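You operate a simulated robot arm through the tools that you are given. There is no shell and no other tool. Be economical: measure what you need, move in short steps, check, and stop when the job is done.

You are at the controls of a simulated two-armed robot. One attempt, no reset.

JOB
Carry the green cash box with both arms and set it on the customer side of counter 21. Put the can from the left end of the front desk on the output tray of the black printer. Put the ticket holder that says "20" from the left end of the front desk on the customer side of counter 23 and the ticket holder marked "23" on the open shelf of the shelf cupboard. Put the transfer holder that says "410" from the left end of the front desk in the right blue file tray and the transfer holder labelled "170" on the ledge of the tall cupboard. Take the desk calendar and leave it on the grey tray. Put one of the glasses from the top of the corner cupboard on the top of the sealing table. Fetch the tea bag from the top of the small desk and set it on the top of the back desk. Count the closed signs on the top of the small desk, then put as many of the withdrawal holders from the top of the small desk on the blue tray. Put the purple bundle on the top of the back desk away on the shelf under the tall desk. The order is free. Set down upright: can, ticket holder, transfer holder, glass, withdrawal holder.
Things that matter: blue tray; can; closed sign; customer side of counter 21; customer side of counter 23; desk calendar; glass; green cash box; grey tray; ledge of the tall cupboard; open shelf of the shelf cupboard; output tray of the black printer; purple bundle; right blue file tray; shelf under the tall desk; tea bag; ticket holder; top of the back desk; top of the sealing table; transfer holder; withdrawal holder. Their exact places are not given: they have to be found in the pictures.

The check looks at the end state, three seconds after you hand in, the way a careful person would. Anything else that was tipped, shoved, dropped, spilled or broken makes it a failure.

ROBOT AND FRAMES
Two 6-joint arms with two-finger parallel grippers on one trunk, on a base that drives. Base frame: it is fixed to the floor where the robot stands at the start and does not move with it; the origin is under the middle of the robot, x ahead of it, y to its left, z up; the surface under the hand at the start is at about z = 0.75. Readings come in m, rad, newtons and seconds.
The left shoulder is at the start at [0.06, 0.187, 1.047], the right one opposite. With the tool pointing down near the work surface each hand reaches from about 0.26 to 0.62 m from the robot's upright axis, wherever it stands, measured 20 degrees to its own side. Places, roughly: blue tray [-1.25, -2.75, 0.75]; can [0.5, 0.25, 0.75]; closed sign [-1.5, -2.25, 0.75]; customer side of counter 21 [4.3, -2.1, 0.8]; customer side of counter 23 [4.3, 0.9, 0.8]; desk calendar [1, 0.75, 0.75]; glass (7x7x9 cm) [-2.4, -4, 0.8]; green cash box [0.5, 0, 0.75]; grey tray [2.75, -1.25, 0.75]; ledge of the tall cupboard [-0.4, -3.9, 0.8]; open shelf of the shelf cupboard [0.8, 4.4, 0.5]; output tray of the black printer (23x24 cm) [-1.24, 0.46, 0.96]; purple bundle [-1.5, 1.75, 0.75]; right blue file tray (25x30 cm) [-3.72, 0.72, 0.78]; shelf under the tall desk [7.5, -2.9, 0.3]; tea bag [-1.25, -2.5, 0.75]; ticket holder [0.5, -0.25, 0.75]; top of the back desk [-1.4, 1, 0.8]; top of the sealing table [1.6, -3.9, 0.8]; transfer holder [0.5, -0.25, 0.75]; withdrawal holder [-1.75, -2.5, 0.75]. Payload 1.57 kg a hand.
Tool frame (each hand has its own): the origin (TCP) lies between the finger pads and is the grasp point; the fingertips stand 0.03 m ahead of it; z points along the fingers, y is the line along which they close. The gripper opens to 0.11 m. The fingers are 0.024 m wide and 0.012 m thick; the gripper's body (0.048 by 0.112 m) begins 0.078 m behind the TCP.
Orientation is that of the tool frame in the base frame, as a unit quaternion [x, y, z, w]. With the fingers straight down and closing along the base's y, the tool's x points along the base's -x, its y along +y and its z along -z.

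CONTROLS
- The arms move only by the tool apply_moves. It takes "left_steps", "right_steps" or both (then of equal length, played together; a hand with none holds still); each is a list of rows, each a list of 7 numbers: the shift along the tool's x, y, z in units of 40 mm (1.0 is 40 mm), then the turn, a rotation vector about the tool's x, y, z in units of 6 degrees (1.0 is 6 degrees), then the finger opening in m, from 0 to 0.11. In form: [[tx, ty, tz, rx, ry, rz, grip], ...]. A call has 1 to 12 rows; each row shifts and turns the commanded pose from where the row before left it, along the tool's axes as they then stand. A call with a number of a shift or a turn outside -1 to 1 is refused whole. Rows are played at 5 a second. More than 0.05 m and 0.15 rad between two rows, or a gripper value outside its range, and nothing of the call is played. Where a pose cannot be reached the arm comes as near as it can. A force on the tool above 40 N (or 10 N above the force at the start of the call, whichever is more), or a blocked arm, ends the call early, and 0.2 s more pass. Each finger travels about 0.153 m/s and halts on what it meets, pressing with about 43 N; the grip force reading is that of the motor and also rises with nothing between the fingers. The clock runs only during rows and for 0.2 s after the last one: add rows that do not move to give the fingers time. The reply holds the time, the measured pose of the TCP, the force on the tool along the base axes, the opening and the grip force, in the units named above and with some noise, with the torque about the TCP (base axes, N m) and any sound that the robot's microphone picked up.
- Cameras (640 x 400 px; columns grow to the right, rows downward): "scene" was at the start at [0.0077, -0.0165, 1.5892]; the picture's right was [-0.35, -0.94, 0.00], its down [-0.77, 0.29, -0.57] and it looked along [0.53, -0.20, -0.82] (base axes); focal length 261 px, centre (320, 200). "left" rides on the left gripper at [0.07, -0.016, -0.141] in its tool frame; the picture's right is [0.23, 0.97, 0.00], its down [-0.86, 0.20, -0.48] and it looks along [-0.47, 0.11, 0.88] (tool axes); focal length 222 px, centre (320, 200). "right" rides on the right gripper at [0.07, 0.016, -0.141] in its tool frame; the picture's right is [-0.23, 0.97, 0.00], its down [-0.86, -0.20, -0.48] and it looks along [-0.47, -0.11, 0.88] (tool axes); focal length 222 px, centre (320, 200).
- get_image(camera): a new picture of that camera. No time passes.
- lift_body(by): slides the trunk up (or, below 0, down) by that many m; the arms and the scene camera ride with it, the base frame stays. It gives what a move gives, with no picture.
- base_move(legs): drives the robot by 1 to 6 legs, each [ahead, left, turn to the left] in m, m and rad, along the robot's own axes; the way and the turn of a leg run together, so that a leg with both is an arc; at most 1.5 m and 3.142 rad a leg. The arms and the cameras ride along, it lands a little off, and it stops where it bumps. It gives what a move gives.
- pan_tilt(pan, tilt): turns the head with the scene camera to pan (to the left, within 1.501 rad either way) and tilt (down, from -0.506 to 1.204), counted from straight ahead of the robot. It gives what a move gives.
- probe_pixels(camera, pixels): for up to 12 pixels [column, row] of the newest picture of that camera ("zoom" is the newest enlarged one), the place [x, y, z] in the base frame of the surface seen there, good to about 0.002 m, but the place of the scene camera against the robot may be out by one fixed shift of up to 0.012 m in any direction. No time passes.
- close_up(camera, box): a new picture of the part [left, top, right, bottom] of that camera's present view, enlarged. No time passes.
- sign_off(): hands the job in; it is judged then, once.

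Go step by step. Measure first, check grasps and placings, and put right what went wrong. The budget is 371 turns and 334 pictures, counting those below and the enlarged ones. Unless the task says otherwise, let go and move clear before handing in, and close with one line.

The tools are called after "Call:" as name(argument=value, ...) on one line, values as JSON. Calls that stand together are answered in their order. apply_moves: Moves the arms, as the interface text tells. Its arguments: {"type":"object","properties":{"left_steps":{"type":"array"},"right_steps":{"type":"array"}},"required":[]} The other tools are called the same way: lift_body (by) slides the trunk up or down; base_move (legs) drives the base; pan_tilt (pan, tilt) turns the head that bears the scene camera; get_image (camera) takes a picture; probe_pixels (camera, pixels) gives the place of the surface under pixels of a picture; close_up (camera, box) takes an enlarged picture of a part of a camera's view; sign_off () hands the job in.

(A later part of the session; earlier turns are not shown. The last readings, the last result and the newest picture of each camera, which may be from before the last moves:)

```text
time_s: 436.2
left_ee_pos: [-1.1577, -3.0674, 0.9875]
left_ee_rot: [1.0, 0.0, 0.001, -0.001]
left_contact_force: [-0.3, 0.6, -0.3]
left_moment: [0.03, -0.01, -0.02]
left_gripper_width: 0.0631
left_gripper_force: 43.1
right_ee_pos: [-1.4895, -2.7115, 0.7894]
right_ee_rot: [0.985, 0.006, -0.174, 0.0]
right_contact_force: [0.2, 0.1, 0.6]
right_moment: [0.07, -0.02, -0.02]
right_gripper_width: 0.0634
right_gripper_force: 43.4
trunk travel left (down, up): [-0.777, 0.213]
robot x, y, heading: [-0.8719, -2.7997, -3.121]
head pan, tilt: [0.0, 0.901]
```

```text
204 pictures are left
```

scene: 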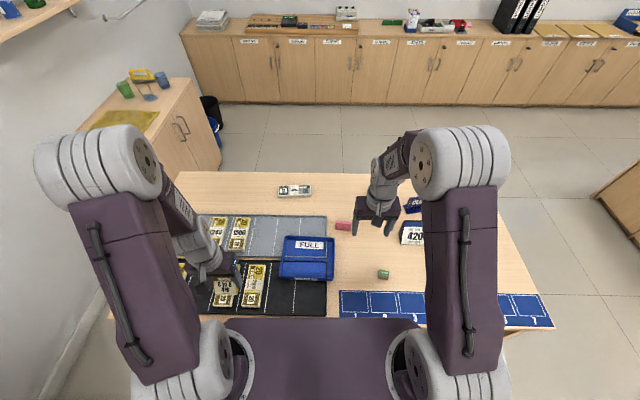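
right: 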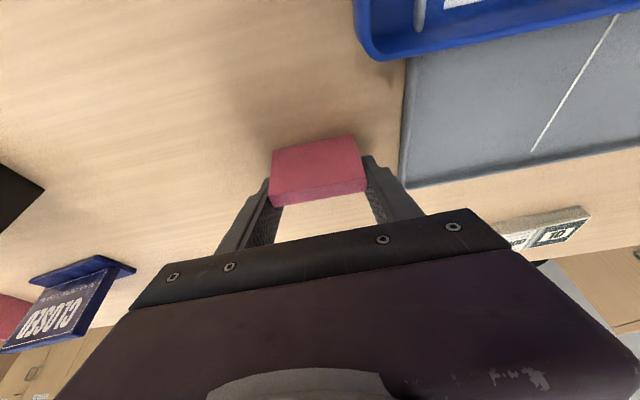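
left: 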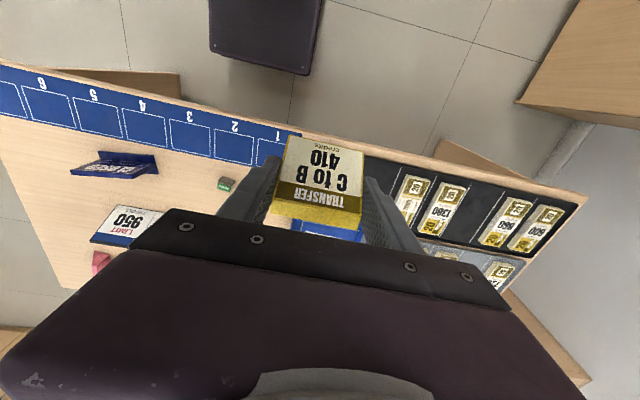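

Call:
apply_moves(right_steps=[[-0.342, 0, -0.94, 0, 0, 0, 0], [-0.342, 0, -0.94, 0, 0, 0, 0], [-0.342, 0, -0.94, 0, 0, 0, 0], [0.59, 0.92, -0.21, 0, 0, 0, 0], [0.59, 0.92, -0.21, 0, 0, 0, 0], [0.59, 0.92, -0.21, 0, 0, 0, 0], [0.59, 0.92, -0.21, 0, 0, 0, 0]])

Call:
get_image(camera="right")

Call:
close_up(camera="right", box=[220, 20, 480, 220])

```text
time_s: 437.8
left_ee_pos: [-1.1558, -3.0686, 0.9859]
left_ee_rot: [1.0, 0.001, 0.001, -0.002]
left_contact_force: [0.1, -0.6, -0.9]
left_moment: [0.0, 0.02, -0.02]
left_gripper_width: 0.0633
left_gripper_force: 42.7
right_ee_pos: [-1.3889, -2.8618, 0.91]
right_ee_rot: [0.985, 0.006, -0.175, 0.0]
right_contact_force: [0.5, -0.8, -1.4]
right_moment: [0.0, 0.01, -0.01]
right_gripper_width: 0.0632
right_gripper_force: 43.0
trunk travel left (down, up): [-0.777, 0.213]
robot x, y, heading: [-0.8712, -2.7998, -3.121]
head pan, tilt: [0.0, 0.901]
```

```text
203 pictures are left
```

right: 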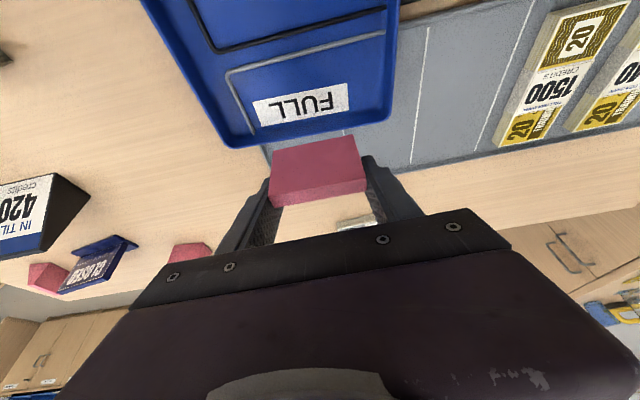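

```text
2.00 times, centred on (350, 120) of right
```

zoom: 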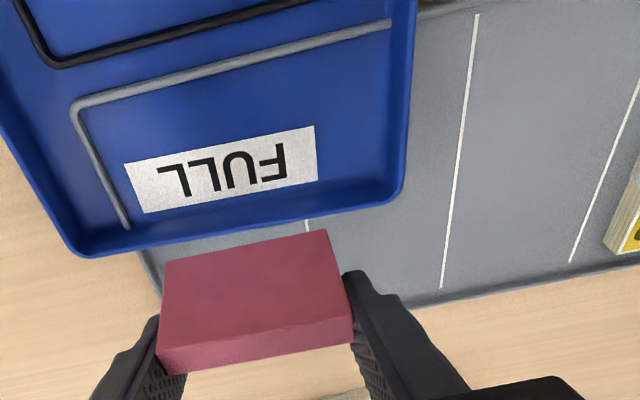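

Call:
probe_pixels(camera="zoom", pixels=[[100, 250], [395, 190], [80, 105], [125, 225], [385, 25], [200, 150], [230, 190], [350, 120], [60, 60], [240, 70], [380, 180], [110, 230]])

```text
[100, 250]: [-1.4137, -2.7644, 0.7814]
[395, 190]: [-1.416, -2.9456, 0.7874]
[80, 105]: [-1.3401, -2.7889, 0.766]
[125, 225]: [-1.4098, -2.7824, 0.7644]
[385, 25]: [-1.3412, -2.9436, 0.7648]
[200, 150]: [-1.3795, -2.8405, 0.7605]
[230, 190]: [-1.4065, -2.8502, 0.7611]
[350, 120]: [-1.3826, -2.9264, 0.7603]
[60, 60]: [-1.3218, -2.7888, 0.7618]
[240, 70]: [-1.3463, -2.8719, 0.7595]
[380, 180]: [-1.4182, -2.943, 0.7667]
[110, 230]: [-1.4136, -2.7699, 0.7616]
```

Call:
apply_moves(right_steps=[[0.4, 0.02, 0.74, 0, 0, 0, 0], [0.4, 0.02, 0.74, 0, 0, 0, 0], [0.4, 0.02, 0.74, 0, 0, 0, 0], [0.04, 0, 0.12, 0, 0, 0, 0], [0, 0, 0, 0, 0, 0, 0]])

Call:
apply_moves(right_steps=[[0.03, 0, 0.08, 0, 0, 0, 0], [0.03, 0, 0.08, 0, 0, 0, 0], [0, 0, 0, 0, 0, 0, 0]])

Call:
get_image(camera="right")

```text
time_s: 439.0
left_ee_pos: [-1.1555, -3.0679, 0.9862]
left_ee_rot: [1.0, 0.001, 0.002, -0.001]
left_contact_force: [0.0, 0.1, -0.7]
left_moment: [0.0, 0.01, 0.03]
left_gripper_width: 0.063
left_gripper_force: 43.1
right_ee_pos: [-1.3724, -2.8623, 0.8055]
right_ee_rot: [0.985, 0.006, -0.175, 0.0]
right_contact_force: [0.2, -0.8, -1.6]
right_moment: [-0.01, 0.03, 0.0]
right_gripper_width: 0.0636
right_gripper_force: 42.9
trunk travel left (down, up): [-0.777, 0.213]
robot x, y, heading: [-0.8732, -2.7988, -3.126]
head pan, tilt: [0.0, 0.901]
```

```text
time_s: 439.8
left_ee_pos: [-1.1557, -3.0671, 0.987]
left_ee_rot: [1.0, 0.001, 0.001, -0.001]
left_contact_force: [-0.7, -0.3, -0.8]
left_moment: [0.02, 0.02, -0.03]
left_gripper_width: 0.063
left_gripper_force: 42.5
right_ee_pos: [-1.3721, -2.8606, 0.7984]
right_ee_rot: [0.984, 0.006, -0.176, 0.001]
right_contact_force: [-2.2, 0.4, 9.6]
right_moment: [-0.29, 0.03, -0.06]
right_gripper_width: 0.0633
right_gripper_force: 42.9
trunk travel left (down, up): [-0.777, 0.213]
robot x, y, heading: [-0.8732, -2.7978, -3.118]
head pan, tilt: [0.0, 0.901]
```

```text
201 pictures are left
```

right: 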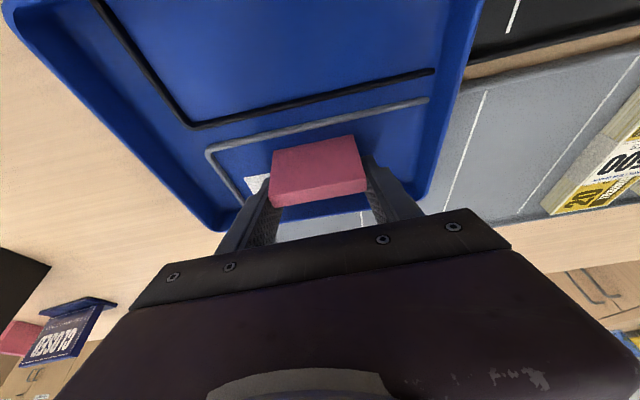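

Call:
apply_moves(right_steps=[[0, 0, 0, 0, 0, 0, 0.084], [0, 0, 0, 0, 0, 0, 0.084], [-0.171, 0, -0.47, 0, 0, 0, 0.084], [-0.342, 0, -0.94, 0, 0, 0, 0.084], [-0.342, 0, -0.94, 0, 0, 0, 0.084], [-0.342, 0, -0.94, 0, 0, 0, 0.084], [-0.342, 0, -0.94, 0, 0, 0, 0.084]])

Call:
get_image(camera="right")

Call:
close_up(camera="scene", box=[250, 200, 400, 300])

```text
time_s: 441.4
left_ee_pos: [-1.1563, -3.0669, 0.9872]
left_ee_rot: [1.0, 0.002, 0.0, -0.001]
left_contact_force: [0.1, -0.1, -0.4]
left_moment: [-0.05, 0.03, 0.06]
left_gripper_width: 0.0631
left_gripper_force: 43.2
right_ee_pos: [-1.3719, -2.8614, 0.9765]
right_ee_rot: [0.985, 0.006, -0.175, 0.0]
right_contact_force: [-0.2, -0.2, 0.0]
right_moment: [-0.01, 0.03, -0.02]
right_gripper_width: 0.0839
right_gripper_force: 0.1
trunk travel left (down, up): [-0.777, 0.213]
robot x, y, heading: [-0.8725, -2.7962, -3.126]
head pan, tilt: [0.0, 0.901]
```

```text
200 pictures are left
```

right: 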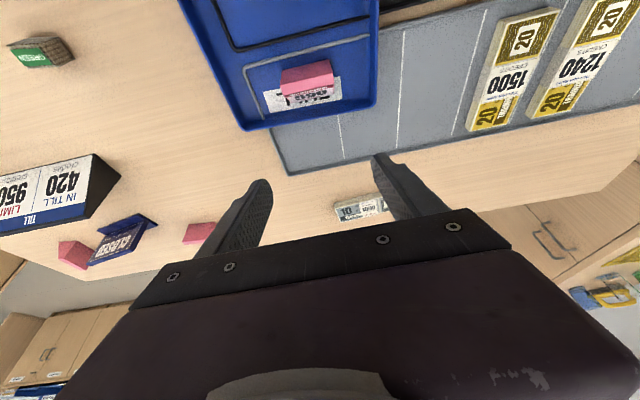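

```text
4.00 times, centred on (325, 250) of scene
```

zoom: 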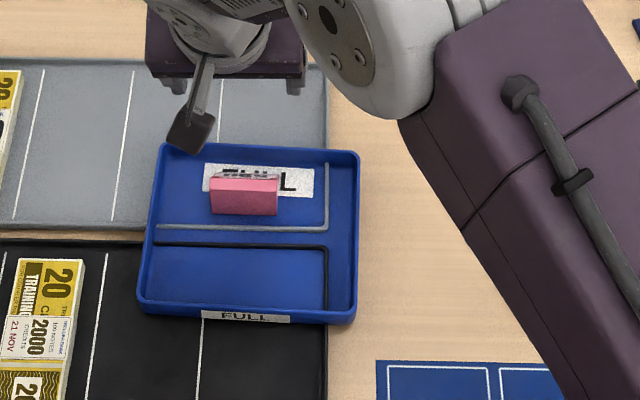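

Call:
close_up(camera="right", box=[270, 50, 350, 115])

Call:
close_up(camera="right", box=[40, 190, 240, 280])

```text
6.15 times, centred on (310, 82) of right
```

zoom: 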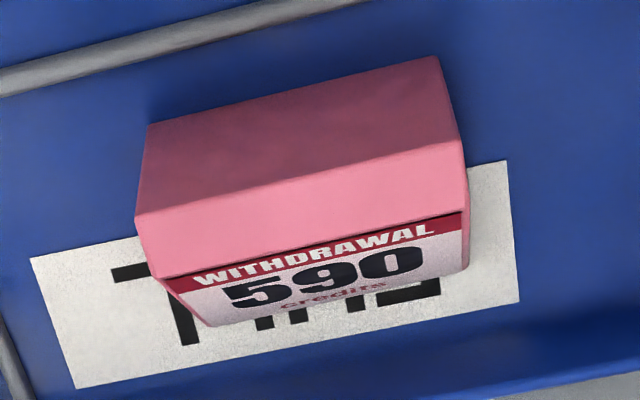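

```text
3.20 times, centred on (140, 235) of right
```

zoom: 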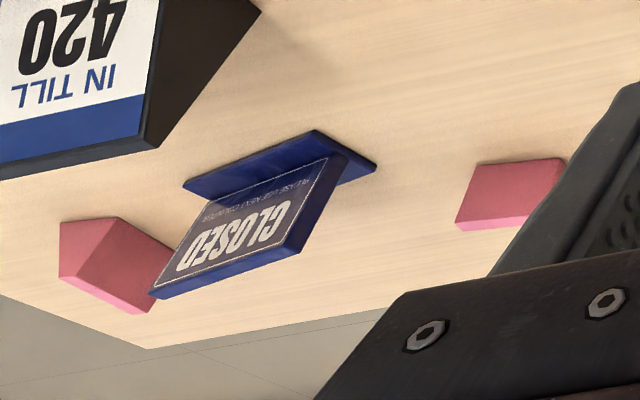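

590 is a withdrawal holder, upright on the tray. Next get the 700 holder from the desk's +y end.

Call:
apply_moves(right_steps=[[0.3, -0.5, -0.5, 0, 0.835, 0, 0.084], [0.3, -0.5, -0.5, 0, 0.835, 0, 0.084], [0.3, -0.5, 0, 0, 0.835, 0, 0.084], [0.3, -0.5, 0, 0, 0.835, 0, 0.084]])

Call:
base_move(legs=[[-0.4, 0, 0], [0, -1.25, 0], [0.94, 0, 0], [0, 0, 1.55]])

Call:
get_image(camera="scene")

```text
time_s: 442.4
left_ee_pos: [-1.157, -3.0656, 0.987]
left_ee_rot: [1.0, 0.0, 0.001, 0.001]
left_contact_force: [1.2, 0.4, 0.5]
left_moment: [-0.01, 0.01, -0.04]
left_gripper_width: 0.0634
left_gripper_force: 42.8
right_ee_pos: [-1.3147, -2.7801, 1.0062]
right_ee_rot: [1.0, 0.006, 0.001, 0.0]
right_contact_force: [1.3, 0.3, 0.5]
right_moment: [0.0, -0.04, -0.01]
right_gripper_width: 0.0841
right_gripper_force: 0.1
trunk travel left (down, up): [-0.777, 0.213]
robot x, y, heading: [-0.8728, -2.7983, -3.12]
head pan, tilt: [0.0, 0.901]
```

```text
time_s: 459.1
left_ee_pos: [-1.1339, -1.7976, 0.9871]
left_ee_rot: [0.725, 0.689, 0.0, -0.002]
left_contact_force: [0.6, -0.1, -0.9]
left_moment: [0.01, 0.0, -0.01]
left_gripper_width: 0.0635
left_gripper_force: 42.9
right_ee_pos: [-1.4286, -1.9389, 1.006]
right_ee_rot: [0.722, 0.692, -0.001, 0.0]
right_contact_force: [0.2, -0.6, 0.5]
right_moment: [-0.01, 0.01, -0.01]
right_gripper_width: 0.0842
right_gripper_force: 0.0
trunk travel left (down, up): [-0.777, 0.213]
robot x, y, heading: [-1.3887, -1.4985, -1.601]
head pan, tilt: [0.0, 0.901]
```

```text
196 pictures are left
```

scene: 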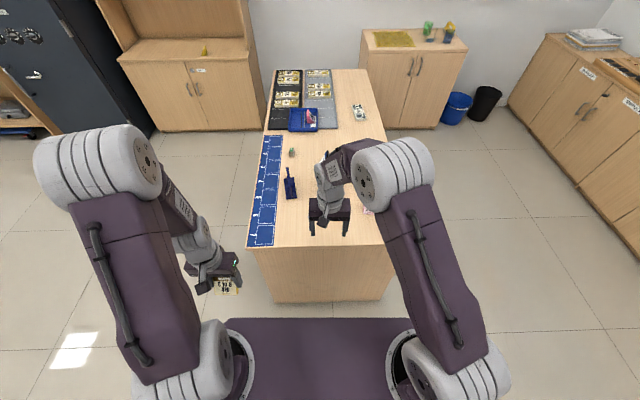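

Call:
base_move(legs=[[0.25, 0, 0.03]])

Call:
get_image(camera="right")

```text
time_s: 460.9
left_ee_pos: [-1.1311, -2.0339, 0.9872]
left_ee_rot: [0.715, 0.699, 0.0, -0.002]
left_contact_force: [0.0, 0.9, -0.6]
left_moment: [0.01, -0.03, -0.01]
left_gripper_width: 0.0633
left_gripper_force: 42.9
right_ee_pos: [-1.4216, -2.186, 1.0073]
right_ee_rot: [0.712, 0.702, -0.001, 0.0]
right_contact_force: [-0.6, 0.0, -0.5]
right_moment: [-0.03, 0.0, -0.02]
right_gripper_width: 0.0842
right_gripper_force: 0.0
trunk travel left (down, up): [-0.777, 0.213]
robot x, y, heading: [-1.3921, -1.7456, -1.576]
head pan, tilt: [0.0, 0.901]
```

```text
195 pictures are left
```

right: 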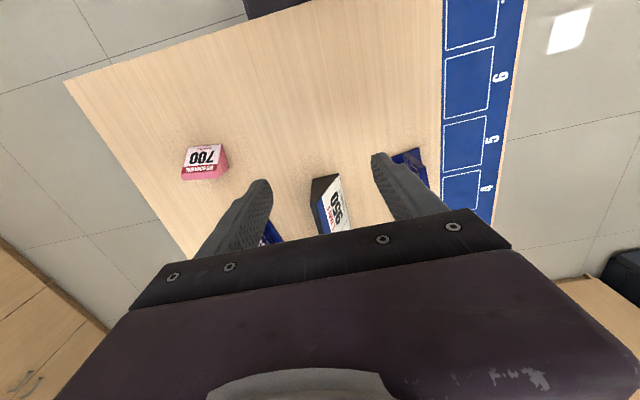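

Call:
close_up(camera="right", box=[165, 125, 245, 195])

Call:
probe_pixels(camera="zoom", pixels=[[195, 175], [425, 165], [150, 275], [435, 315], [145, 370], [440, 360], [500, 245], [300, 230]])

```text
5.71 times, centred on (205, 160) of right
```

zoom: 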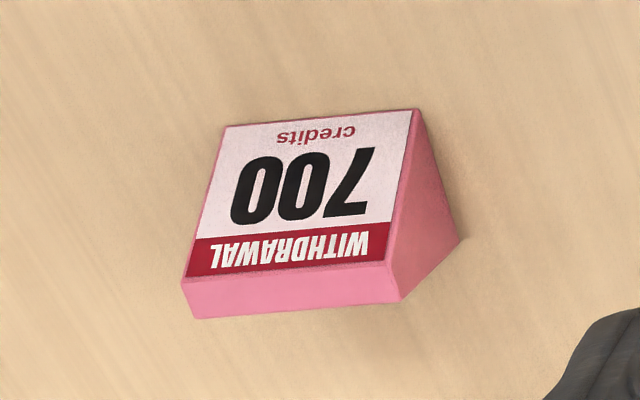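

```text
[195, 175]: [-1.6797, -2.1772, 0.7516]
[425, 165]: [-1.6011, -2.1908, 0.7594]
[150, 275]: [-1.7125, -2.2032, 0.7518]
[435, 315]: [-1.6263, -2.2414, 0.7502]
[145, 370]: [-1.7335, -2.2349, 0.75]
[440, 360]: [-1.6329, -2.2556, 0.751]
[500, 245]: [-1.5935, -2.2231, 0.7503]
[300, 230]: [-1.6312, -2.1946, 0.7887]
```

Call:
probe_pixels(camera="zoom", pixels=[[228, 128], [415, 112], [190, 272], [388, 262], [190, 312], [398, 298], [455, 240]])

```text
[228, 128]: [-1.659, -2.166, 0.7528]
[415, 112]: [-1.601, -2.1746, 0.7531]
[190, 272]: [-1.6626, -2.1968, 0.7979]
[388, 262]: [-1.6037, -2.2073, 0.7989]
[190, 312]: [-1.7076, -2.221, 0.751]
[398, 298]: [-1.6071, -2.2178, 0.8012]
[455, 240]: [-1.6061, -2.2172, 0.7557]
```

Call:
apply_moves(right_steps=[[0, 0, 0, 0, 0, 0.635, 0.082], [0, 0, 0, 0, 0, 0.635, 0.082], [-0.17, -0.87, 0, 0, 0, 0, 0.082], [-0.17, -0.87, 0, 0, 0, 0, 0.082], [-0.17, -0.87, 0, 0, 0, 0, 0.082], [-0.17, -0.87, 0, 0, 0, 0, 0.082], [-0.17, -0.87, 0, 0, 0, 0, 0.082], [-0.17, -0.87, 0, 0, 0, 0, 0.082], [0, 0, 1, 0, 0, 0, 0.082], [0, 0, 1, 0, 0, 0, 0.082], [0, 0, 1, 0, 0, 0, 0.082], [0, 0, 1, 0, 0, 0, 0.082]])

Call:
get_image(camera="right")

```text
time_s: 463.5
left_ee_pos: [-1.1304, -2.0365, 0.9859]
left_ee_rot: [0.716, 0.698, 0.001, -0.002]
left_contact_force: [0.0, -0.4, -0.4]
left_moment: [0.03, -0.01, 0.02]
left_gripper_width: 0.0628
left_gripper_force: 43.5
right_ee_pos: [-1.6364, -2.1981, 0.8444]
right_ee_rot: [0.757, 0.653, 0.0, 0.0]
right_contact_force: [0.0, -0.4, 0.0]
right_moment: [0.0, -0.01, -0.01]
right_gripper_width: 0.0819
right_gripper_force: 0.1
trunk travel left (down, up): [-0.777, 0.213]
robot x, y, heading: [-1.3924, -1.7462, -1.577]
head pan, tilt: [0.0, 0.901]
```

```text
193 pictures are left
```

right: 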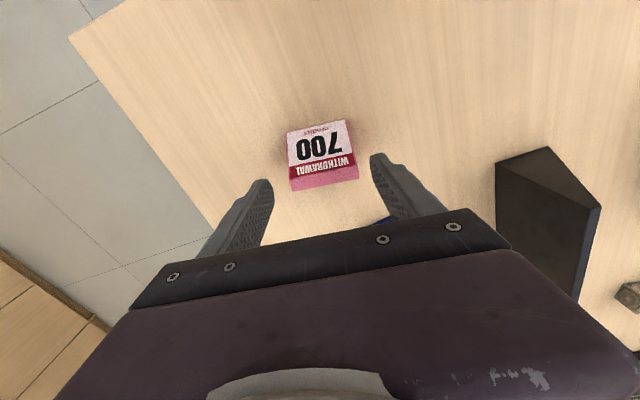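

Call:
apply_moves(right_steps=[[0, 0, 0.7, 0, 0, 0, 0.082], [0, 0, 0.68, 0, 0, 0, 0.082], [0, 0, 0, 0, 0, 0, 0], [0, 0, 0, 0, 0, 0, 0], [0, 0, 0, 0, 0, 0, 0], [0, 0, -0.5, 0, 0, 0, 0], [0, 0, -0.9, 0, 0, 0, 0], [0, 0, -0.9, 0, 0, 0, 0], [0, 0, -0.9, 0, 0, 0, 0], [0, 0, -0.9, 0, 0, 0, 0], [0, 0, -0.9, 0, 0, 0, 0]])

Call:
get_image(camera="right")

```text
time_s: 465.9
left_ee_pos: [-1.1303, -2.0343, 0.9864]
left_ee_rot: [0.715, 0.699, 0.0, -0.002]
left_contact_force: [0.6, -0.1, -1.1]
left_moment: [0.02, -0.03, 0.01]
left_gripper_width: 0.0631
left_gripper_force: 43.5
right_ee_pos: [-1.6343, -2.1968, 0.9935]
right_ee_rot: [0.757, 0.653, 0.0, 0.0]
right_contact_force: [0.5, 0.4, -0.1]
right_moment: [0.0, -0.01, -0.01]
right_gripper_width: 0.0633
right_gripper_force: 42.7
trunk travel left (down, up): [-0.777, 0.213]
robot x, y, heading: [-1.3957, -1.7431, -1.575]
head pan, tilt: [0.0, 0.901]
```

```text
192 pictures are left
```

right: 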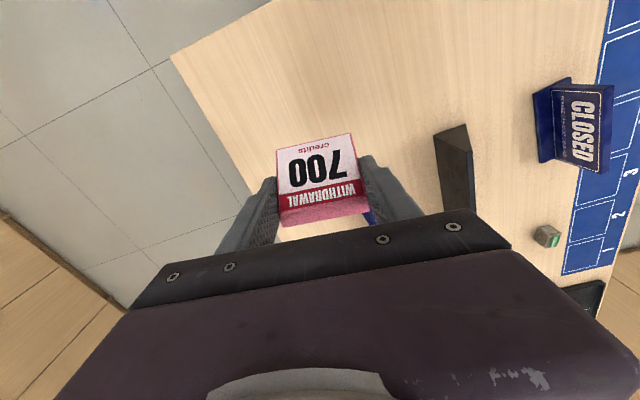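

Call:
base_move(legs=[[-0.3, 0, 0], [0, 0, -1.565], [-0.93, 0, 0], [0, 1.36, 0]])

Call:
get_image(camera="scene")

```text
time_s: 482.5
left_ee_pos: [-0.8466, -3.0567, 0.986]
left_ee_rot: [0.999, -0.036, 0.002, -0.002]
left_contact_force: [0.1, 0.3, -0.5]
left_moment: [-0.01, 0.01, 0.01]
left_gripper_width: 0.0633
left_gripper_force: 43.5
right_ee_pos: [-0.9824, -2.5447, 0.9929]
right_ee_rot: [0.995, -0.097, -0.001, 0.0]
right_contact_force: [-0.4, 0.3, -0.1]
right_moment: [0.01, 0.01, -0.01]
right_gripper_width: 0.0632
right_gripper_force: 43.3
trunk travel left (down, up): [-0.777, 0.213]
robot x, y, heading: [-0.543, -2.8087, 3.089]
head pan, tilt: [0.0, 0.901]
```

```text
191 pictures are left
```

scene: 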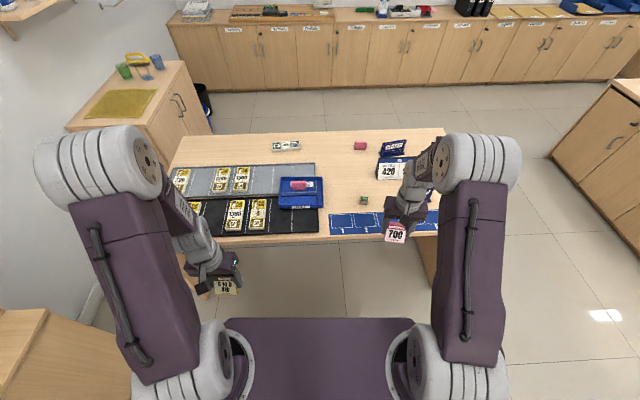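

Call:
apply_moves(right_steps=[[0, 0, 0, 0, 0, -0.635, 0], [0, 0, 0, 0, 0, -0.635, 0], [0, 0.94, 0, 0, 0, 0, 0], [0, 0.94, 0, 0, 0, 0, 0], [0, 0.94, 0, 0, 0, 0, 0], [0, 0.94, 0, 0, 0, 0, 0]])

Call:
base_move(legs=[[0, 0, 0.05], [0.3, 0.13, 0]])

Call:
get_image(camera="right")

```text
time_s: 483.9
left_ee_pos: [-0.8457, -3.0576, 0.9863]
left_ee_rot: [0.999, -0.036, 0.002, -0.003]
left_contact_force: [0.1, -0.5, -0.4]
left_moment: [0.06, 0.01, -0.01]
left_gripper_width: 0.0634
left_gripper_force: 42.9
right_ee_pos: [-0.9924, -2.6947, 0.9888]
right_ee_rot: [1.0, -0.031, -0.001, -0.002]
right_contact_force: [0.0, 0.1, -0.9]
right_moment: [0.05, 0.0, 0.01]
right_gripper_width: 0.0631
right_gripper_force: 43.2
trunk travel left (down, up): [-0.777, 0.213]
robot x, y, heading: [-0.5453, -2.8061, 3.086]
head pan, tilt: [0.0, 0.901]
```

```text
time_s: 486.5
left_ee_pos: [-1.1404, -3.2036, 0.9879]
left_ee_rot: [1.0, -0.008, 0.0, 0.0]
left_contact_force: [-0.9, 1.3, -0.5]
left_moment: [-0.04, -0.01, 0.0]
left_gripper_width: 0.0631
left_gripper_force: 43.1
right_ee_pos: [-1.307, -2.8497, 0.991]
right_ee_rot: [1.0, -0.004, -0.001, 0.0]
right_contact_force: [-1.0, 0.7, -0.2]
right_moment: [0.02, 0.01, -0.01]
right_gripper_width: 0.0633
right_gripper_force: 42.8
trunk travel left (down, up): [-0.777, 0.213]
robot x, y, heading: [-0.8522, -2.9417, -3.142]
head pan, tilt: [0.0, 0.901]
```

```text
190 pictures are left
```

right: 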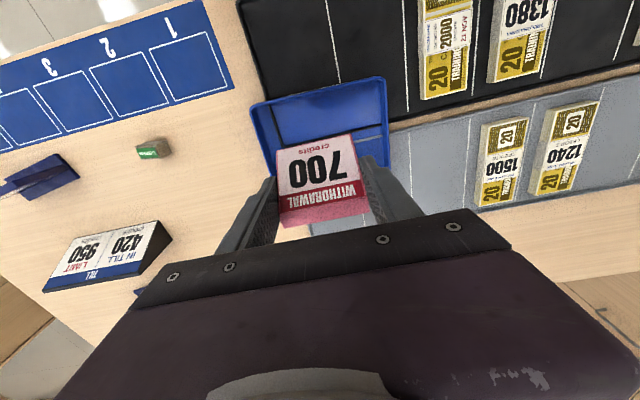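

Call:
close_up(camera="right", box=[240, 60, 400, 170])

Call:
probe_pixels(camera="zoom", pixels=[[60, 175], [560, 75], [130, 260], [300, 170], [100, 200], [520, 110], [480, 270], [320, 200], [90, 320], [585, 260], [200, 260]])

```text
3.64 times, centred on (320, 115) of right
```

zoom: 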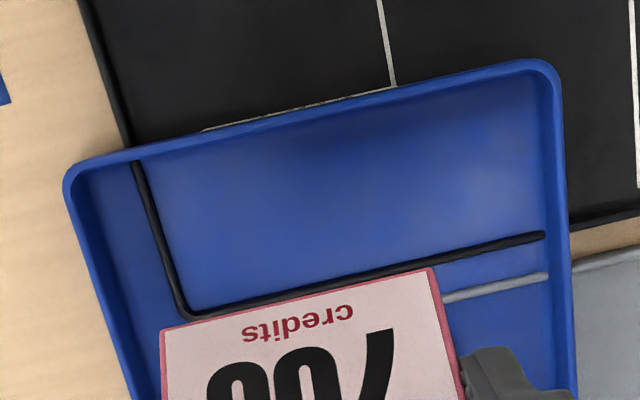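

```text
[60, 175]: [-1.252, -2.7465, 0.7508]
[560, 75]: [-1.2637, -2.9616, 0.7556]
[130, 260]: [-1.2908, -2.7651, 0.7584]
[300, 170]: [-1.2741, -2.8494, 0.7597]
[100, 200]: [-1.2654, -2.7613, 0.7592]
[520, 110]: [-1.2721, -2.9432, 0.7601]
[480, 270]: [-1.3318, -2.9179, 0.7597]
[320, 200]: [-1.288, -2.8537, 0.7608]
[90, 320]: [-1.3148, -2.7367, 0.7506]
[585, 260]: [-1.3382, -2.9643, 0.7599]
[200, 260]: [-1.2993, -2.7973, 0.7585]
```

Call:
apply_moves(right_steps=[[0.21, 0.37, 0.5, 0, 0, 0, 0], [0, 0, 0.9, 0, 0, 0, 0], [0, 0, 0.9, 0, 0, 0, 0], [0, 0, 0.9, 0, 0, 0, 0], [0, 0, 0.9, 0, 0, 0, 0], [0, 0, 0.3, 0, 0, 0, 0], [0, 0, 0, 0, 0, 0, 0]])

Call:
get_image(camera="right")

```text
time_s: 488.1
left_ee_pos: [-1.1409, -3.2045, 0.9872]
left_ee_rot: [1.0, -0.009, 0.002, -0.001]
left_contact_force: [-0.2, -0.2, -0.3]
left_moment: [-0.01, -0.02, 0.01]
left_gripper_width: 0.063
left_gripper_force: 43.1
right_ee_pos: [-1.2988, -2.8669, 0.8135]
right_ee_rot: [1.0, -0.005, -0.001, -0.001]
right_contact_force: [-0.1, -0.2, -0.5]
right_moment: [-0.02, 0.01, -0.01]
right_gripper_width: 0.0633
right_gripper_force: 42.3
trunk travel left (down, up): [-0.777, 0.213]
robot x, y, heading: [-0.8509, -2.9383, -3.144]
head pan, tilt: [0.0, 0.901]
```

```text
188 pictures are left
```

right: 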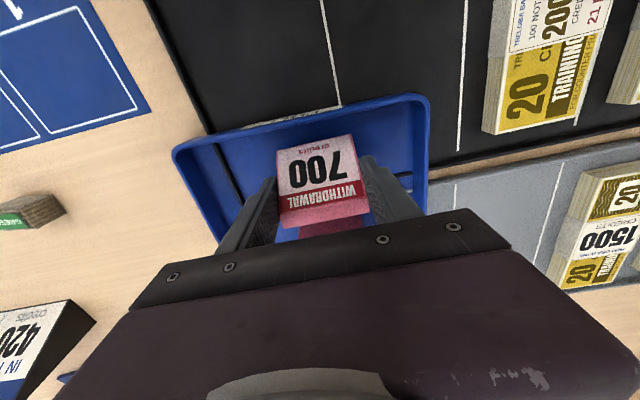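

Call:
apply_moves(right_steps=[[0, 0, 0.2, 0, 0, 0, 0], [0, 0, 0.12, 0, 0, 0, 0], [0, 0, 0.08, 0, 0, 0, 0], [0, 0, 0, 0, 0, 0, 0]])

```text
time_s: 489.1
left_ee_pos: [-1.1388, -3.205, 0.9893]
left_ee_rot: [1.0, -0.009, 0.0, -0.001]
left_contact_force: [-0.6, 0.4, -1.0]
left_moment: [0.0, 0.01, 0.0]
left_gripper_width: 0.0629
left_gripper_force: 43.3
right_ee_pos: [-1.2994, -2.865, 0.7983]
right_ee_rot: [1.0, -0.005, -0.005, 0.0]
right_contact_force: [-1.7, 2.8, 32.4]
right_moment: [-0.81, -0.31, 0.0]
right_gripper_width: 0.0637
right_gripper_force: 44.0
trunk travel left (down, up): [-0.777, 0.213]
robot x, y, heading: [-0.8554, -2.9448, -3.14]
head pan, tilt: [0.0, 0.901]
```

Call:
apply_moves(right_steps=[[0, 0, -0.04, 0, 0, 0, 0.084], [0, 0, 0, 0, 0, 0, 0.084], [0, 0, -0.5, 0, 0, 0, 0.084], [0, 0, -0.9, 0, 0, 0, 0.084], [0, 0, -0.9, 0, 0, 0, 0.084], [0, 0, -0.9, 0, 0, 0, 0.084], [0.8, 0, -0.5, 0, 0, 0, 0.084], [0.8, 0, 0, 0, 0, 0, 0.084]])

Call:
get_image(camera="right")

Call:
close_up(camera="scene", box=[280, 180, 440, 290])

```text
time_s: 490.9
left_ee_pos: [-1.1411, -3.2052, 0.9866]
left_ee_rot: [1.0, -0.008, 0.001, -0.001]
left_contact_force: [-0.2, -0.9, 0.1]
left_moment: [-0.03, 0.01, -0.03]
left_gripper_width: 0.0632
left_gripper_force: 43.1
right_ee_pos: [-1.2329, -2.8647, 0.9474]
right_ee_rot: [1.0, -0.004, 0.0, -0.001]
right_contact_force: [-0.6, 0.5, 0.0]
right_moment: [-0.01, 0.03, 0.03]
right_gripper_width: 0.084
right_gripper_force: 0.0
trunk travel left (down, up): [-0.777, 0.213]
robot x, y, heading: [-0.8507, -2.9408, -3.141]
head pan, tilt: [0.0, 0.901]
```

```text
187 pictures are left
```

right: 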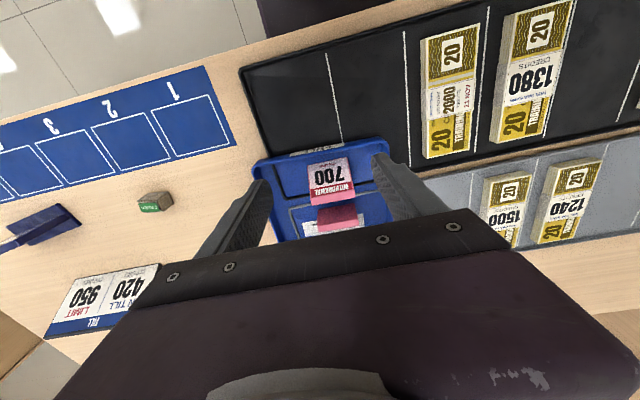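

```text
3.64 times, centred on (360, 235) of scene
```

zoom: 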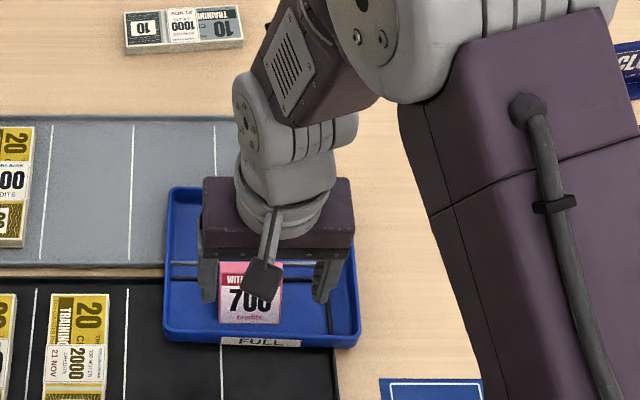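

Both withdrawal holders stand on the blue tray. Now the tea bag.

Call:
base_move(legs=[[0, -0.26, 0]])

Call:
get_image(camera="right")

Call:
close_up(camera="right", box=[200, 70, 440, 220])

```text
time_s: 492.8
left_ee_pos: [-1.1413, -2.949, 0.9863]
left_ee_rot: [1.0, -0.004, 0.002, -0.001]
left_contact_force: [-0.6, -0.6, 0.0]
left_moment: [0.03, 0.02, 0.02]
left_gripper_width: 0.0632
left_gripper_force: 43.3
right_ee_pos: [-1.2351, -2.6095, 0.9469]
right_ee_rot: [1.0, 0.0, -0.001, -0.001]
right_contact_force: [0.1, -0.5, 0.2]
right_moment: [0.0, 0.01, 0.02]
right_gripper_width: 0.0839
right_gripper_force: 0.0
trunk travel left (down, up): [-0.777, 0.213]
robot x, y, heading: [-0.8515, -2.6821, -3.13]
head pan, tilt: [0.0, 0.901]
```

```text
185 pictures are left
```

right: 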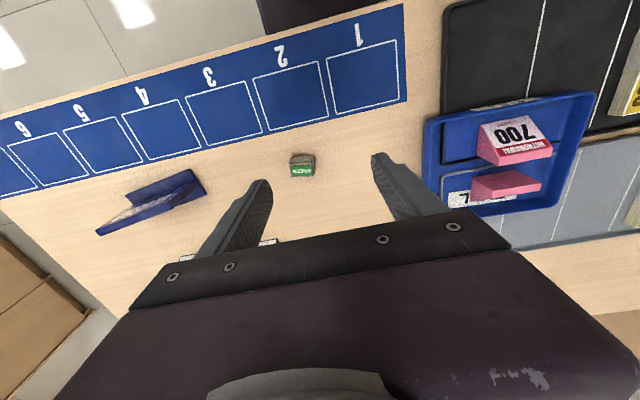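

```text
2.67 times, centred on (320, 145) of right
```

zoom: 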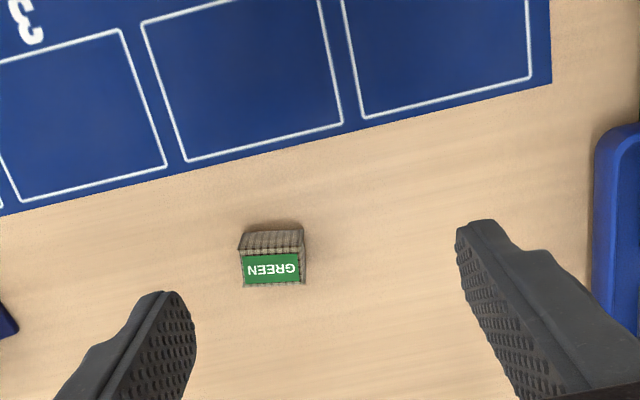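

Call:
probe_pixels(camera="zoom", pixels=[[243, 252], [300, 252], [244, 284], [302, 282], [272, 268], [246, 235], [300, 232], [350, 260], [240, 240]])

```text
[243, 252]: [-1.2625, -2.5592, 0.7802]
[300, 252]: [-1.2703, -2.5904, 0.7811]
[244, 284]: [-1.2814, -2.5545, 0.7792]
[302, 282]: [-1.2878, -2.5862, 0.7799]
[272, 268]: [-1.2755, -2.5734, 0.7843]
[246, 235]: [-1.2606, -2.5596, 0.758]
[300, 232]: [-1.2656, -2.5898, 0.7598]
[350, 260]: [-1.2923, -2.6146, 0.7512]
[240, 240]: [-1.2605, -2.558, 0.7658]
```

Call:
apply_moves(right_steps=[[0, 0, 0, 0, 0, 0.78, 0.07], [0, 0, 0, 0, 0, 0.78, 0.07], [0, 0, 0, 0, 0, 0.77, 0.07], [-0.6, -0.32, 0, 0, 0, 0, 0.07], [-0.6, -0.32, 0, 0, 0, 0, 0.07], [0, 0, 0.9, 0, 0, 0, 0.07], [0, 0, 0.9, 0, 0, 0, 0.07], [0, 0, 0.9, 0, 0, 0, 0.07]])

Call:
get_image(camera="right")

```text
time_s: 494.6
left_ee_pos: [-1.1409, -2.9475, 0.9875]
left_ee_rot: [1.0, -0.005, 0.002, -0.001]
left_contact_force: [0.0, -0.1, 0.3]
left_moment: [0.0, -0.02, -0.02]
left_gripper_width: 0.0632
left_gripper_force: 43.1
right_ee_pos: [-1.2765, -2.5721, 0.8404]
right_ee_rot: [0.993, -0.122, 0.0, -0.001]
right_contact_force: [-0.1, -0.1, 0.5]
right_moment: [-0.04, 0.02, -0.01]
right_gripper_width: 0.0701
right_gripper_force: 0.0
trunk travel left (down, up): [-0.777, 0.213]
robot x, y, heading: [-0.8545, -2.6826, -3.131]
head pan, tilt: [0.0, 0.901]
```

```text
183 pictures are left
```

right: 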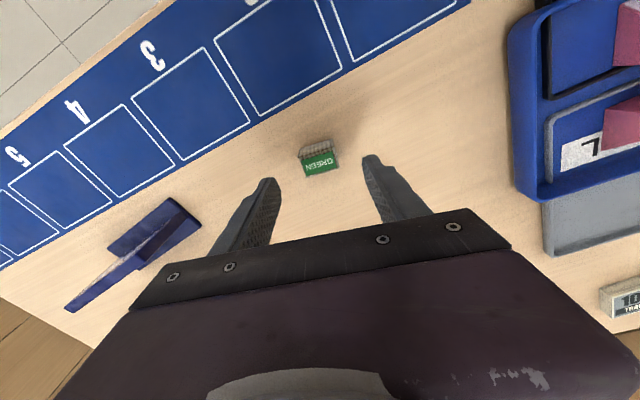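

Call:
apply_moves(right_steps=[[0, 0, 0.72, 0, 0, 0, 0.07], [0, 0, 0.7, 0, 0, 0, 0.07], [0, 0, 0, 0, 0, 0, 0], [0, 0, 0, 0, 0, 0, 0], [0, 0, 0, 0, 0, 0, 0], [0, 0, 0, 0, 0, 0, 0], [0, 0, -0.5, 0, 0, 0, 0], [0, 0, -0.9, 0, 0, 0, 0], [0, 0, -0.9, 0, 0, 0, 0], [0, 0, -0.9, 0, 0, 0, 0], [0, 0, -0.9, 0, 0, 0, 0], [0, 0, -0.9, 0, 0, 0, 0]])

Call:
get_image(camera="right")

```text
time_s: 497.2
left_ee_pos: [-1.139, -2.9482, 0.9873]
left_ee_rot: [1.0, -0.005, 0.001, -0.001]
left_contact_force: [0.6, 0.7, -1.0]
left_moment: [0.01, 0.0, 0.02]
left_gripper_width: 0.0631
left_gripper_force: 42.7
right_ee_pos: [-1.2754, -2.5742, 0.9828]
right_ee_rot: [0.993, -0.122, -0.001, 0.0]
right_contact_force: [-0.1, 0.1, 0.6]
right_moment: [0.0, 0.03, 0.0]
right_gripper_width: 0.032
right_gripper_force: 39.9
trunk travel left (down, up): [-0.777, 0.213]
robot x, y, heading: [-0.8539, -2.6816, -3.132]
head pan, tilt: [0.0, 0.901]
```

```text
182 pictures are left
```

right: 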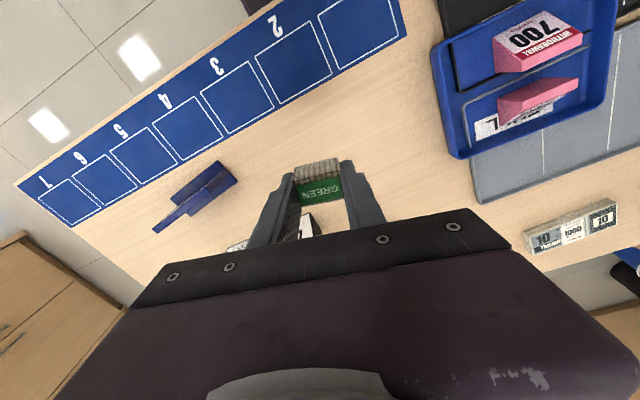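

Tea bag held. Drive to the back desk's front side.

Call:
base_move(legs=[[-0.35, 0, 0], [0, -1.3, 0], [0, -1.2, 0]])

Call:
pan_tilt(pan=-0.2, tilt=0.7)

Call:
get_image(camera="scene")

```text
time_s: 511.4
left_ee_pos: [-0.8183, -0.4181, 0.987]
left_ee_rot: [1.0, 0.006, 0.002, -0.001]
left_contact_force: [0.2, -0.6, -0.3]
left_moment: [-0.02, 0.01, -0.03]
left_gripper_width: 0.0631
left_gripper_force: 42.7
right_ee_pos: [-0.9602, -0.0484, 0.9821]
right_ee_rot: [0.994, -0.112, -0.001, 0.0]
right_contact_force: [0.7, 1.0, -0.8]
right_moment: [-0.04, 0.01, 0.0]
right_gripper_width: 0.0321
right_gripper_force: 40.5
trunk travel left (down, up): [-0.777, 0.213]
robot x, y, heading: [-0.5384, -0.146, -3.111]
head pan, tilt: [0.0, 0.901]
```

```text
time_s: 512.1
left_ee_pos: [-0.8177, -0.4177, 0.9868]
left_ee_rot: [1.0, 0.005, 0.002, -0.001]
left_contact_force: [0.3, 1.0, -1.1]
left_moment: [0.04, 0.01, -0.02]
left_gripper_width: 0.0633
left_gripper_force: 43.3
right_ee_pos: [-0.96, -0.0487, 0.9818]
right_ee_rot: [0.994, -0.112, -0.001, 0.0]
right_contact_force: [0.1, -0.3, 0.3]
right_moment: [-0.01, -0.01, 0.01]
right_gripper_width: 0.0321
right_gripper_force: 41.3
trunk travel left (down, up): [-0.777, 0.213]
robot x, y, heading: [-0.5378, -0.1462, -3.108]
head pan, tilt: [-0.201, 0.7]
```

```text
181 pictures are left
```

scene: 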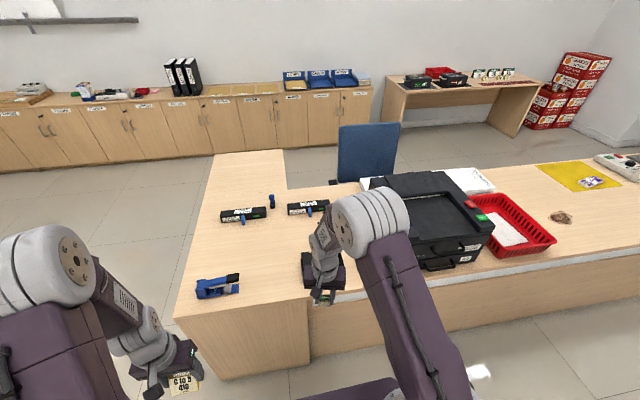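

Call:
probe_pixels(camera="scene", pixels=[[260, 255], [250, 285], [290, 305], [220, 287], [240, 215], [180, 320], [310, 300], [430, 215], [440, 200], [425, 230], [560, 218], [470, 235]])

Call:
close_up(camera="scene", box=[340, 150, 560, 280])

```text
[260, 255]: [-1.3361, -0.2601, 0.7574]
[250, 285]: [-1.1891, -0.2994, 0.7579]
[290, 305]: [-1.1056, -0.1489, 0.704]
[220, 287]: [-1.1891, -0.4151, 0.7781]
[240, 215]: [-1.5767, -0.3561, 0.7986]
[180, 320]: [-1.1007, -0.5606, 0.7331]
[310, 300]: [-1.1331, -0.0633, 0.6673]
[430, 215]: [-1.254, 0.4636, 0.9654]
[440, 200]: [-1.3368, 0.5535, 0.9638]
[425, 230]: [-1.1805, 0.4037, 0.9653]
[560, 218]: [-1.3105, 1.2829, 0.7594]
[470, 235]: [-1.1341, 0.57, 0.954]
```

```text
2.91 times, centred on (450, 215) of scene
```

zoom: 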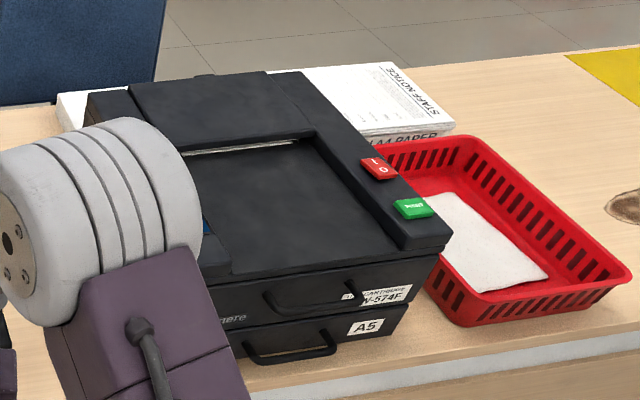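

Call:
base_move(legs=[[0, 0, -0.033], [0.315, 0.2, 0]])

Call:
get_image(camera="right")

```text
time_s: 514.8
left_ee_pos: [-1.1423, -0.6066, 0.9877]
left_ee_rot: [1.0, -0.015, 0.001, -0.001]
left_contact_force: [-0.5, 0.3, -0.1]
left_moment: [0.02, -0.01, 0.0]
left_gripper_width: 0.0632
left_gripper_force: 42.9
right_ee_pos: [-1.2704, -0.2297, 0.9821]
right_ee_rot: [0.991, -0.132, -0.001, 0.0]
right_contact_force: [-0.8, 0.1, -0.4]
right_moment: [-0.02, 0.03, 0.01]
right_gripper_width: 0.0318
right_gripper_force: 40.2
trunk travel left (down, up): [-0.777, 0.213]
robot x, y, heading: [-0.8541, -0.3449, 3.13]
head pan, tilt: [-0.201, 0.7]
```

```text
179 pictures are left
```

right: 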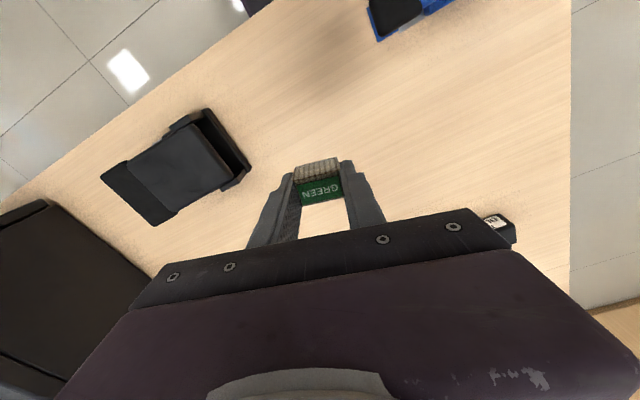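

Call:
probe_pixels(camera="right", pixels=[[240, 160], [200, 180], [330, 130], [495, 225], [160, 220]])

Call:
apply_moves(right_steps=[[0, 0, 0.95, 0, 0, 0, 0], [0, 0, 0.95, 0, 0, 0, 0], [0, 0, 0.95, 0, 0, 0, 0], [0, 0, 0.95, 0, 0, 0, 0], [0, 0, 0.8, 0, 0, 0, 0], [0, 0, 0, 0, 0, 0, 0]])

Call:
get_image(camera="right")

```text
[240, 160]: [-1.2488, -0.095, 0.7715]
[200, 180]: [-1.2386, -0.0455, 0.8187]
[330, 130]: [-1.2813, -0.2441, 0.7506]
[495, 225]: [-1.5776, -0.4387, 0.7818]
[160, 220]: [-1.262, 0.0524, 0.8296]
```

```text
time_s: 516.2
left_ee_pos: [-1.1425, -0.6068, 0.9872]
left_ee_rot: [1.0, -0.016, 0.002, -0.001]
left_contact_force: [-0.4, 0.2, -0.7]
left_moment: [0.02, -0.02, 0.02]
left_gripper_width: 0.0631
left_gripper_force: 42.8
right_ee_pos: [-1.2703, -0.2305, 0.7959]
right_ee_rot: [0.991, -0.131, -0.001, 0.0]
right_contact_force: [-0.6, 0.4, -0.4]
right_moment: [0.01, 0.01, -0.02]
right_gripper_width: 0.0323
right_gripper_force: 40.6
trunk travel left (down, up): [-0.777, 0.213]
robot x, y, heading: [-0.853, -0.3481, 3.132]
head pan, tilt: [-0.201, 0.7]
```

```text
178 pictures are left
```

right: 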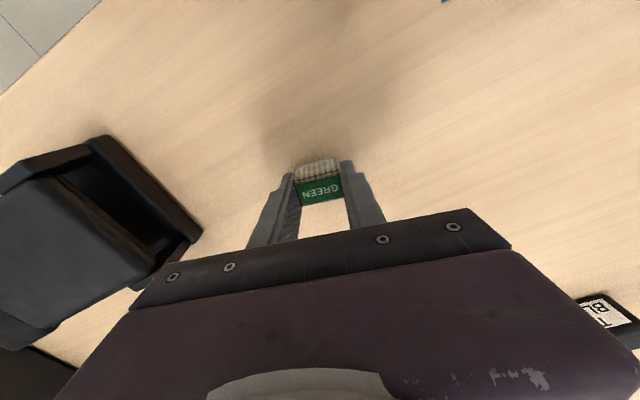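

Call:
apply_moves(right_steps=[[0, 0, 0.2, 0, 0, 0, 0], [0, 0, 0.1, 0, 0, 0, 0], [0, 0, 0, 0, 0, 0, 0]])

Call:
apply_moves(right_steps=[[0, 0, 0.05, 0, 0, 0, 0], [0, 0, 0, 0, 0, 0, 0]])

```text
time_s: 517.0
left_ee_pos: [-1.1436, -0.606, 0.9861]
left_ee_rot: [1.0, -0.015, 0.002, -0.001]
left_contact_force: [-0.1, 0.8, -0.4]
left_moment: [0.0, 0.03, 0.0]
left_gripper_width: 0.0635
left_gripper_force: 42.8
right_ee_pos: [-1.2709, -0.2316, 0.7847]
right_ee_rot: [0.991, -0.13, -0.001, 0.0]
right_contact_force: [0.1, -0.2, -1.0]
right_moment: [-0.03, 0.02, 0.04]
right_gripper_width: 0.032
right_gripper_force: 40.9
trunk travel left (down, up): [-0.777, 0.213]
robot x, y, heading: [-0.8509, -0.3467, 3.132]
head pan, tilt: [-0.201, 0.7]
```

```text
time_s: 517.6
left_ee_pos: [-1.1426, -0.6063, 0.9875]
left_ee_rot: [1.0, -0.016, 0.001, -0.001]
left_contact_force: [-0.3, -0.2, -0.3]
left_moment: [0.0, 0.01, 0.06]
left_gripper_width: 0.0633
left_gripper_force: 43.3
right_ee_pos: [-1.271, -0.232, 0.7834]
right_ee_rot: [0.991, -0.131, -0.003, -0.001]
right_contact_force: [-0.9, 2.1, 18.0]
right_moment: [-0.26, 0.12, -0.03]
right_gripper_width: 0.0323
right_gripper_force: 40.8
trunk travel left (down, up): [-0.777, 0.213]
robot x, y, heading: [-0.8487, -0.3443, 3.132]
head pan, tilt: [-0.201, 0.7]
```

Call:
apply_moves(right_steps=[[0, 0, 0, 0, 0, 0, 0.06], [0, 0, 0, 0, 0, 0, 0.06], [0, 0, -0.5, 0, 0, 0, 0.06], [0, 0, -0.9, 0, 0, 0, 0.06], [0, 0, -0.9, 0, 0, 0, 0.06], [0, 0, -0.9, 0, 0, 0, 0.06], [0, 0, -0.9, 0, 0, 0, 0.06], [0, 0, -0.9, 0, 0, -0.8, 0.06], [0, 0, 0, 0, 0, -0.8, 0.06], [0, 0, 0, 0, 0, -0.8, 0.06]])

Call:
get_image(camera="right")

Call:
base_move(legs=[[-0.35, 0, 0], [0, 1.0, 0]])

Call:
pan_tilt(pan=-0.3, tilt=0.5)

Call:
get_image(camera="scene")

```text
time_s: 519.8
left_ee_pos: [-1.1425, -0.6075, 0.9859]
left_ee_rot: [1.0, -0.014, 0.002, -0.001]
left_contact_force: [0.3, 0.2, -0.3]
left_moment: [-0.03, -0.02, 0.0]
left_gripper_width: 0.0633
left_gripper_force: 42.9
right_ee_pos: [-1.2683, -0.2308, 0.9834]
right_ee_rot: [1.0, -0.005, 0.0, -0.001]
right_contact_force: [-0.9, 0.6, 0.4]
right_moment: [-0.02, 0.01, 0.02]
right_gripper_width: 0.06
right_gripper_force: 0.1
trunk travel left (down, up): [-0.777, 0.213]
robot x, y, heading: [-0.8489, -0.3446, 3.129]
head pan, tilt: [-0.201, 0.7]
```

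```text
177 pictures are left
```

right: 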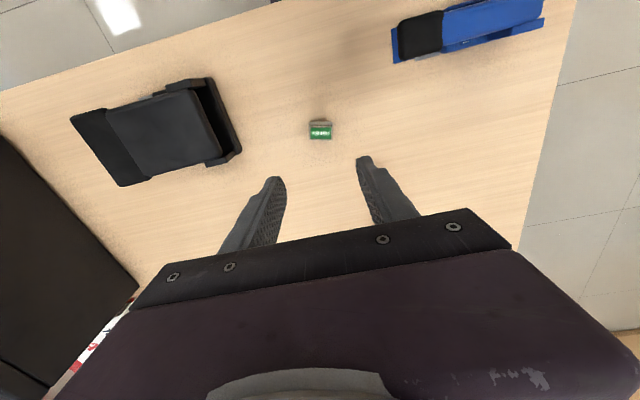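

```text
time_s: 526.8
left_ee_pos: [-0.808, -1.5797, 0.9872]
left_ee_rot: [1.0, -0.017, 0.002, -0.001]
left_contact_force: [-0.1, 0.0, -1.3]
left_moment: [0.0, -0.01, -0.01]
left_gripper_width: 0.063
left_gripper_force: 42.8
right_ee_pos: [-0.9319, -1.2026, 0.9838]
right_ee_rot: [1.0, -0.009, -0.001, 0.0]
right_contact_force: [-0.2, -0.4, 0.6]
right_moment: [0.02, 0.04, -0.01]
right_gripper_width: 0.0599
right_gripper_force: 0.1
trunk travel left (down, up): [-0.777, 0.213]
robot x, y, heading: [-0.5177, -1.3174, 3.124]
head pan, tilt: [-0.201, 0.7]
```

```text
time_s: 527.5
left_ee_pos: [-0.8091, -1.5789, 0.9869]
left_ee_rot: [1.0, -0.017, 0.002, -0.001]
left_contact_force: [0.3, 0.1, -1.1]
left_moment: [-0.03, 0.02, 0.01]
left_gripper_width: 0.0632
left_gripper_force: 43.0
right_ee_pos: [-0.9344, -1.2026, 0.9828]
right_ee_rot: [1.0, -0.009, -0.001, 0.0]
right_contact_force: [0.8, -0.2, 0.0]
right_moment: [0.05, 0.01, -0.02]
right_gripper_width: 0.0598
right_gripper_force: 0.1
trunk travel left (down, up): [-0.777, 0.213]
robot x, y, heading: [-0.5155, -1.3221, 3.126]
head pan, tilt: [-0.3, 0.499]
```

```text
176 pictures are left
```

scene: 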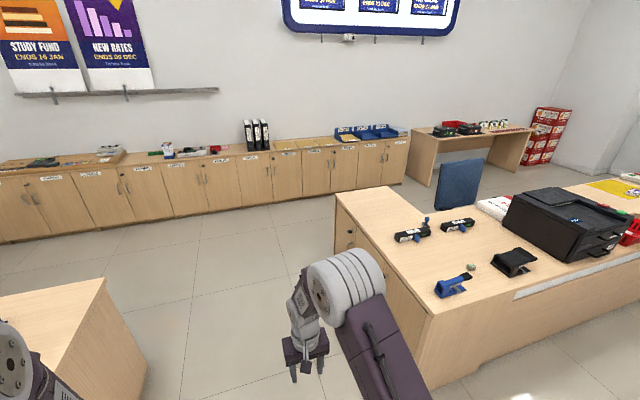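

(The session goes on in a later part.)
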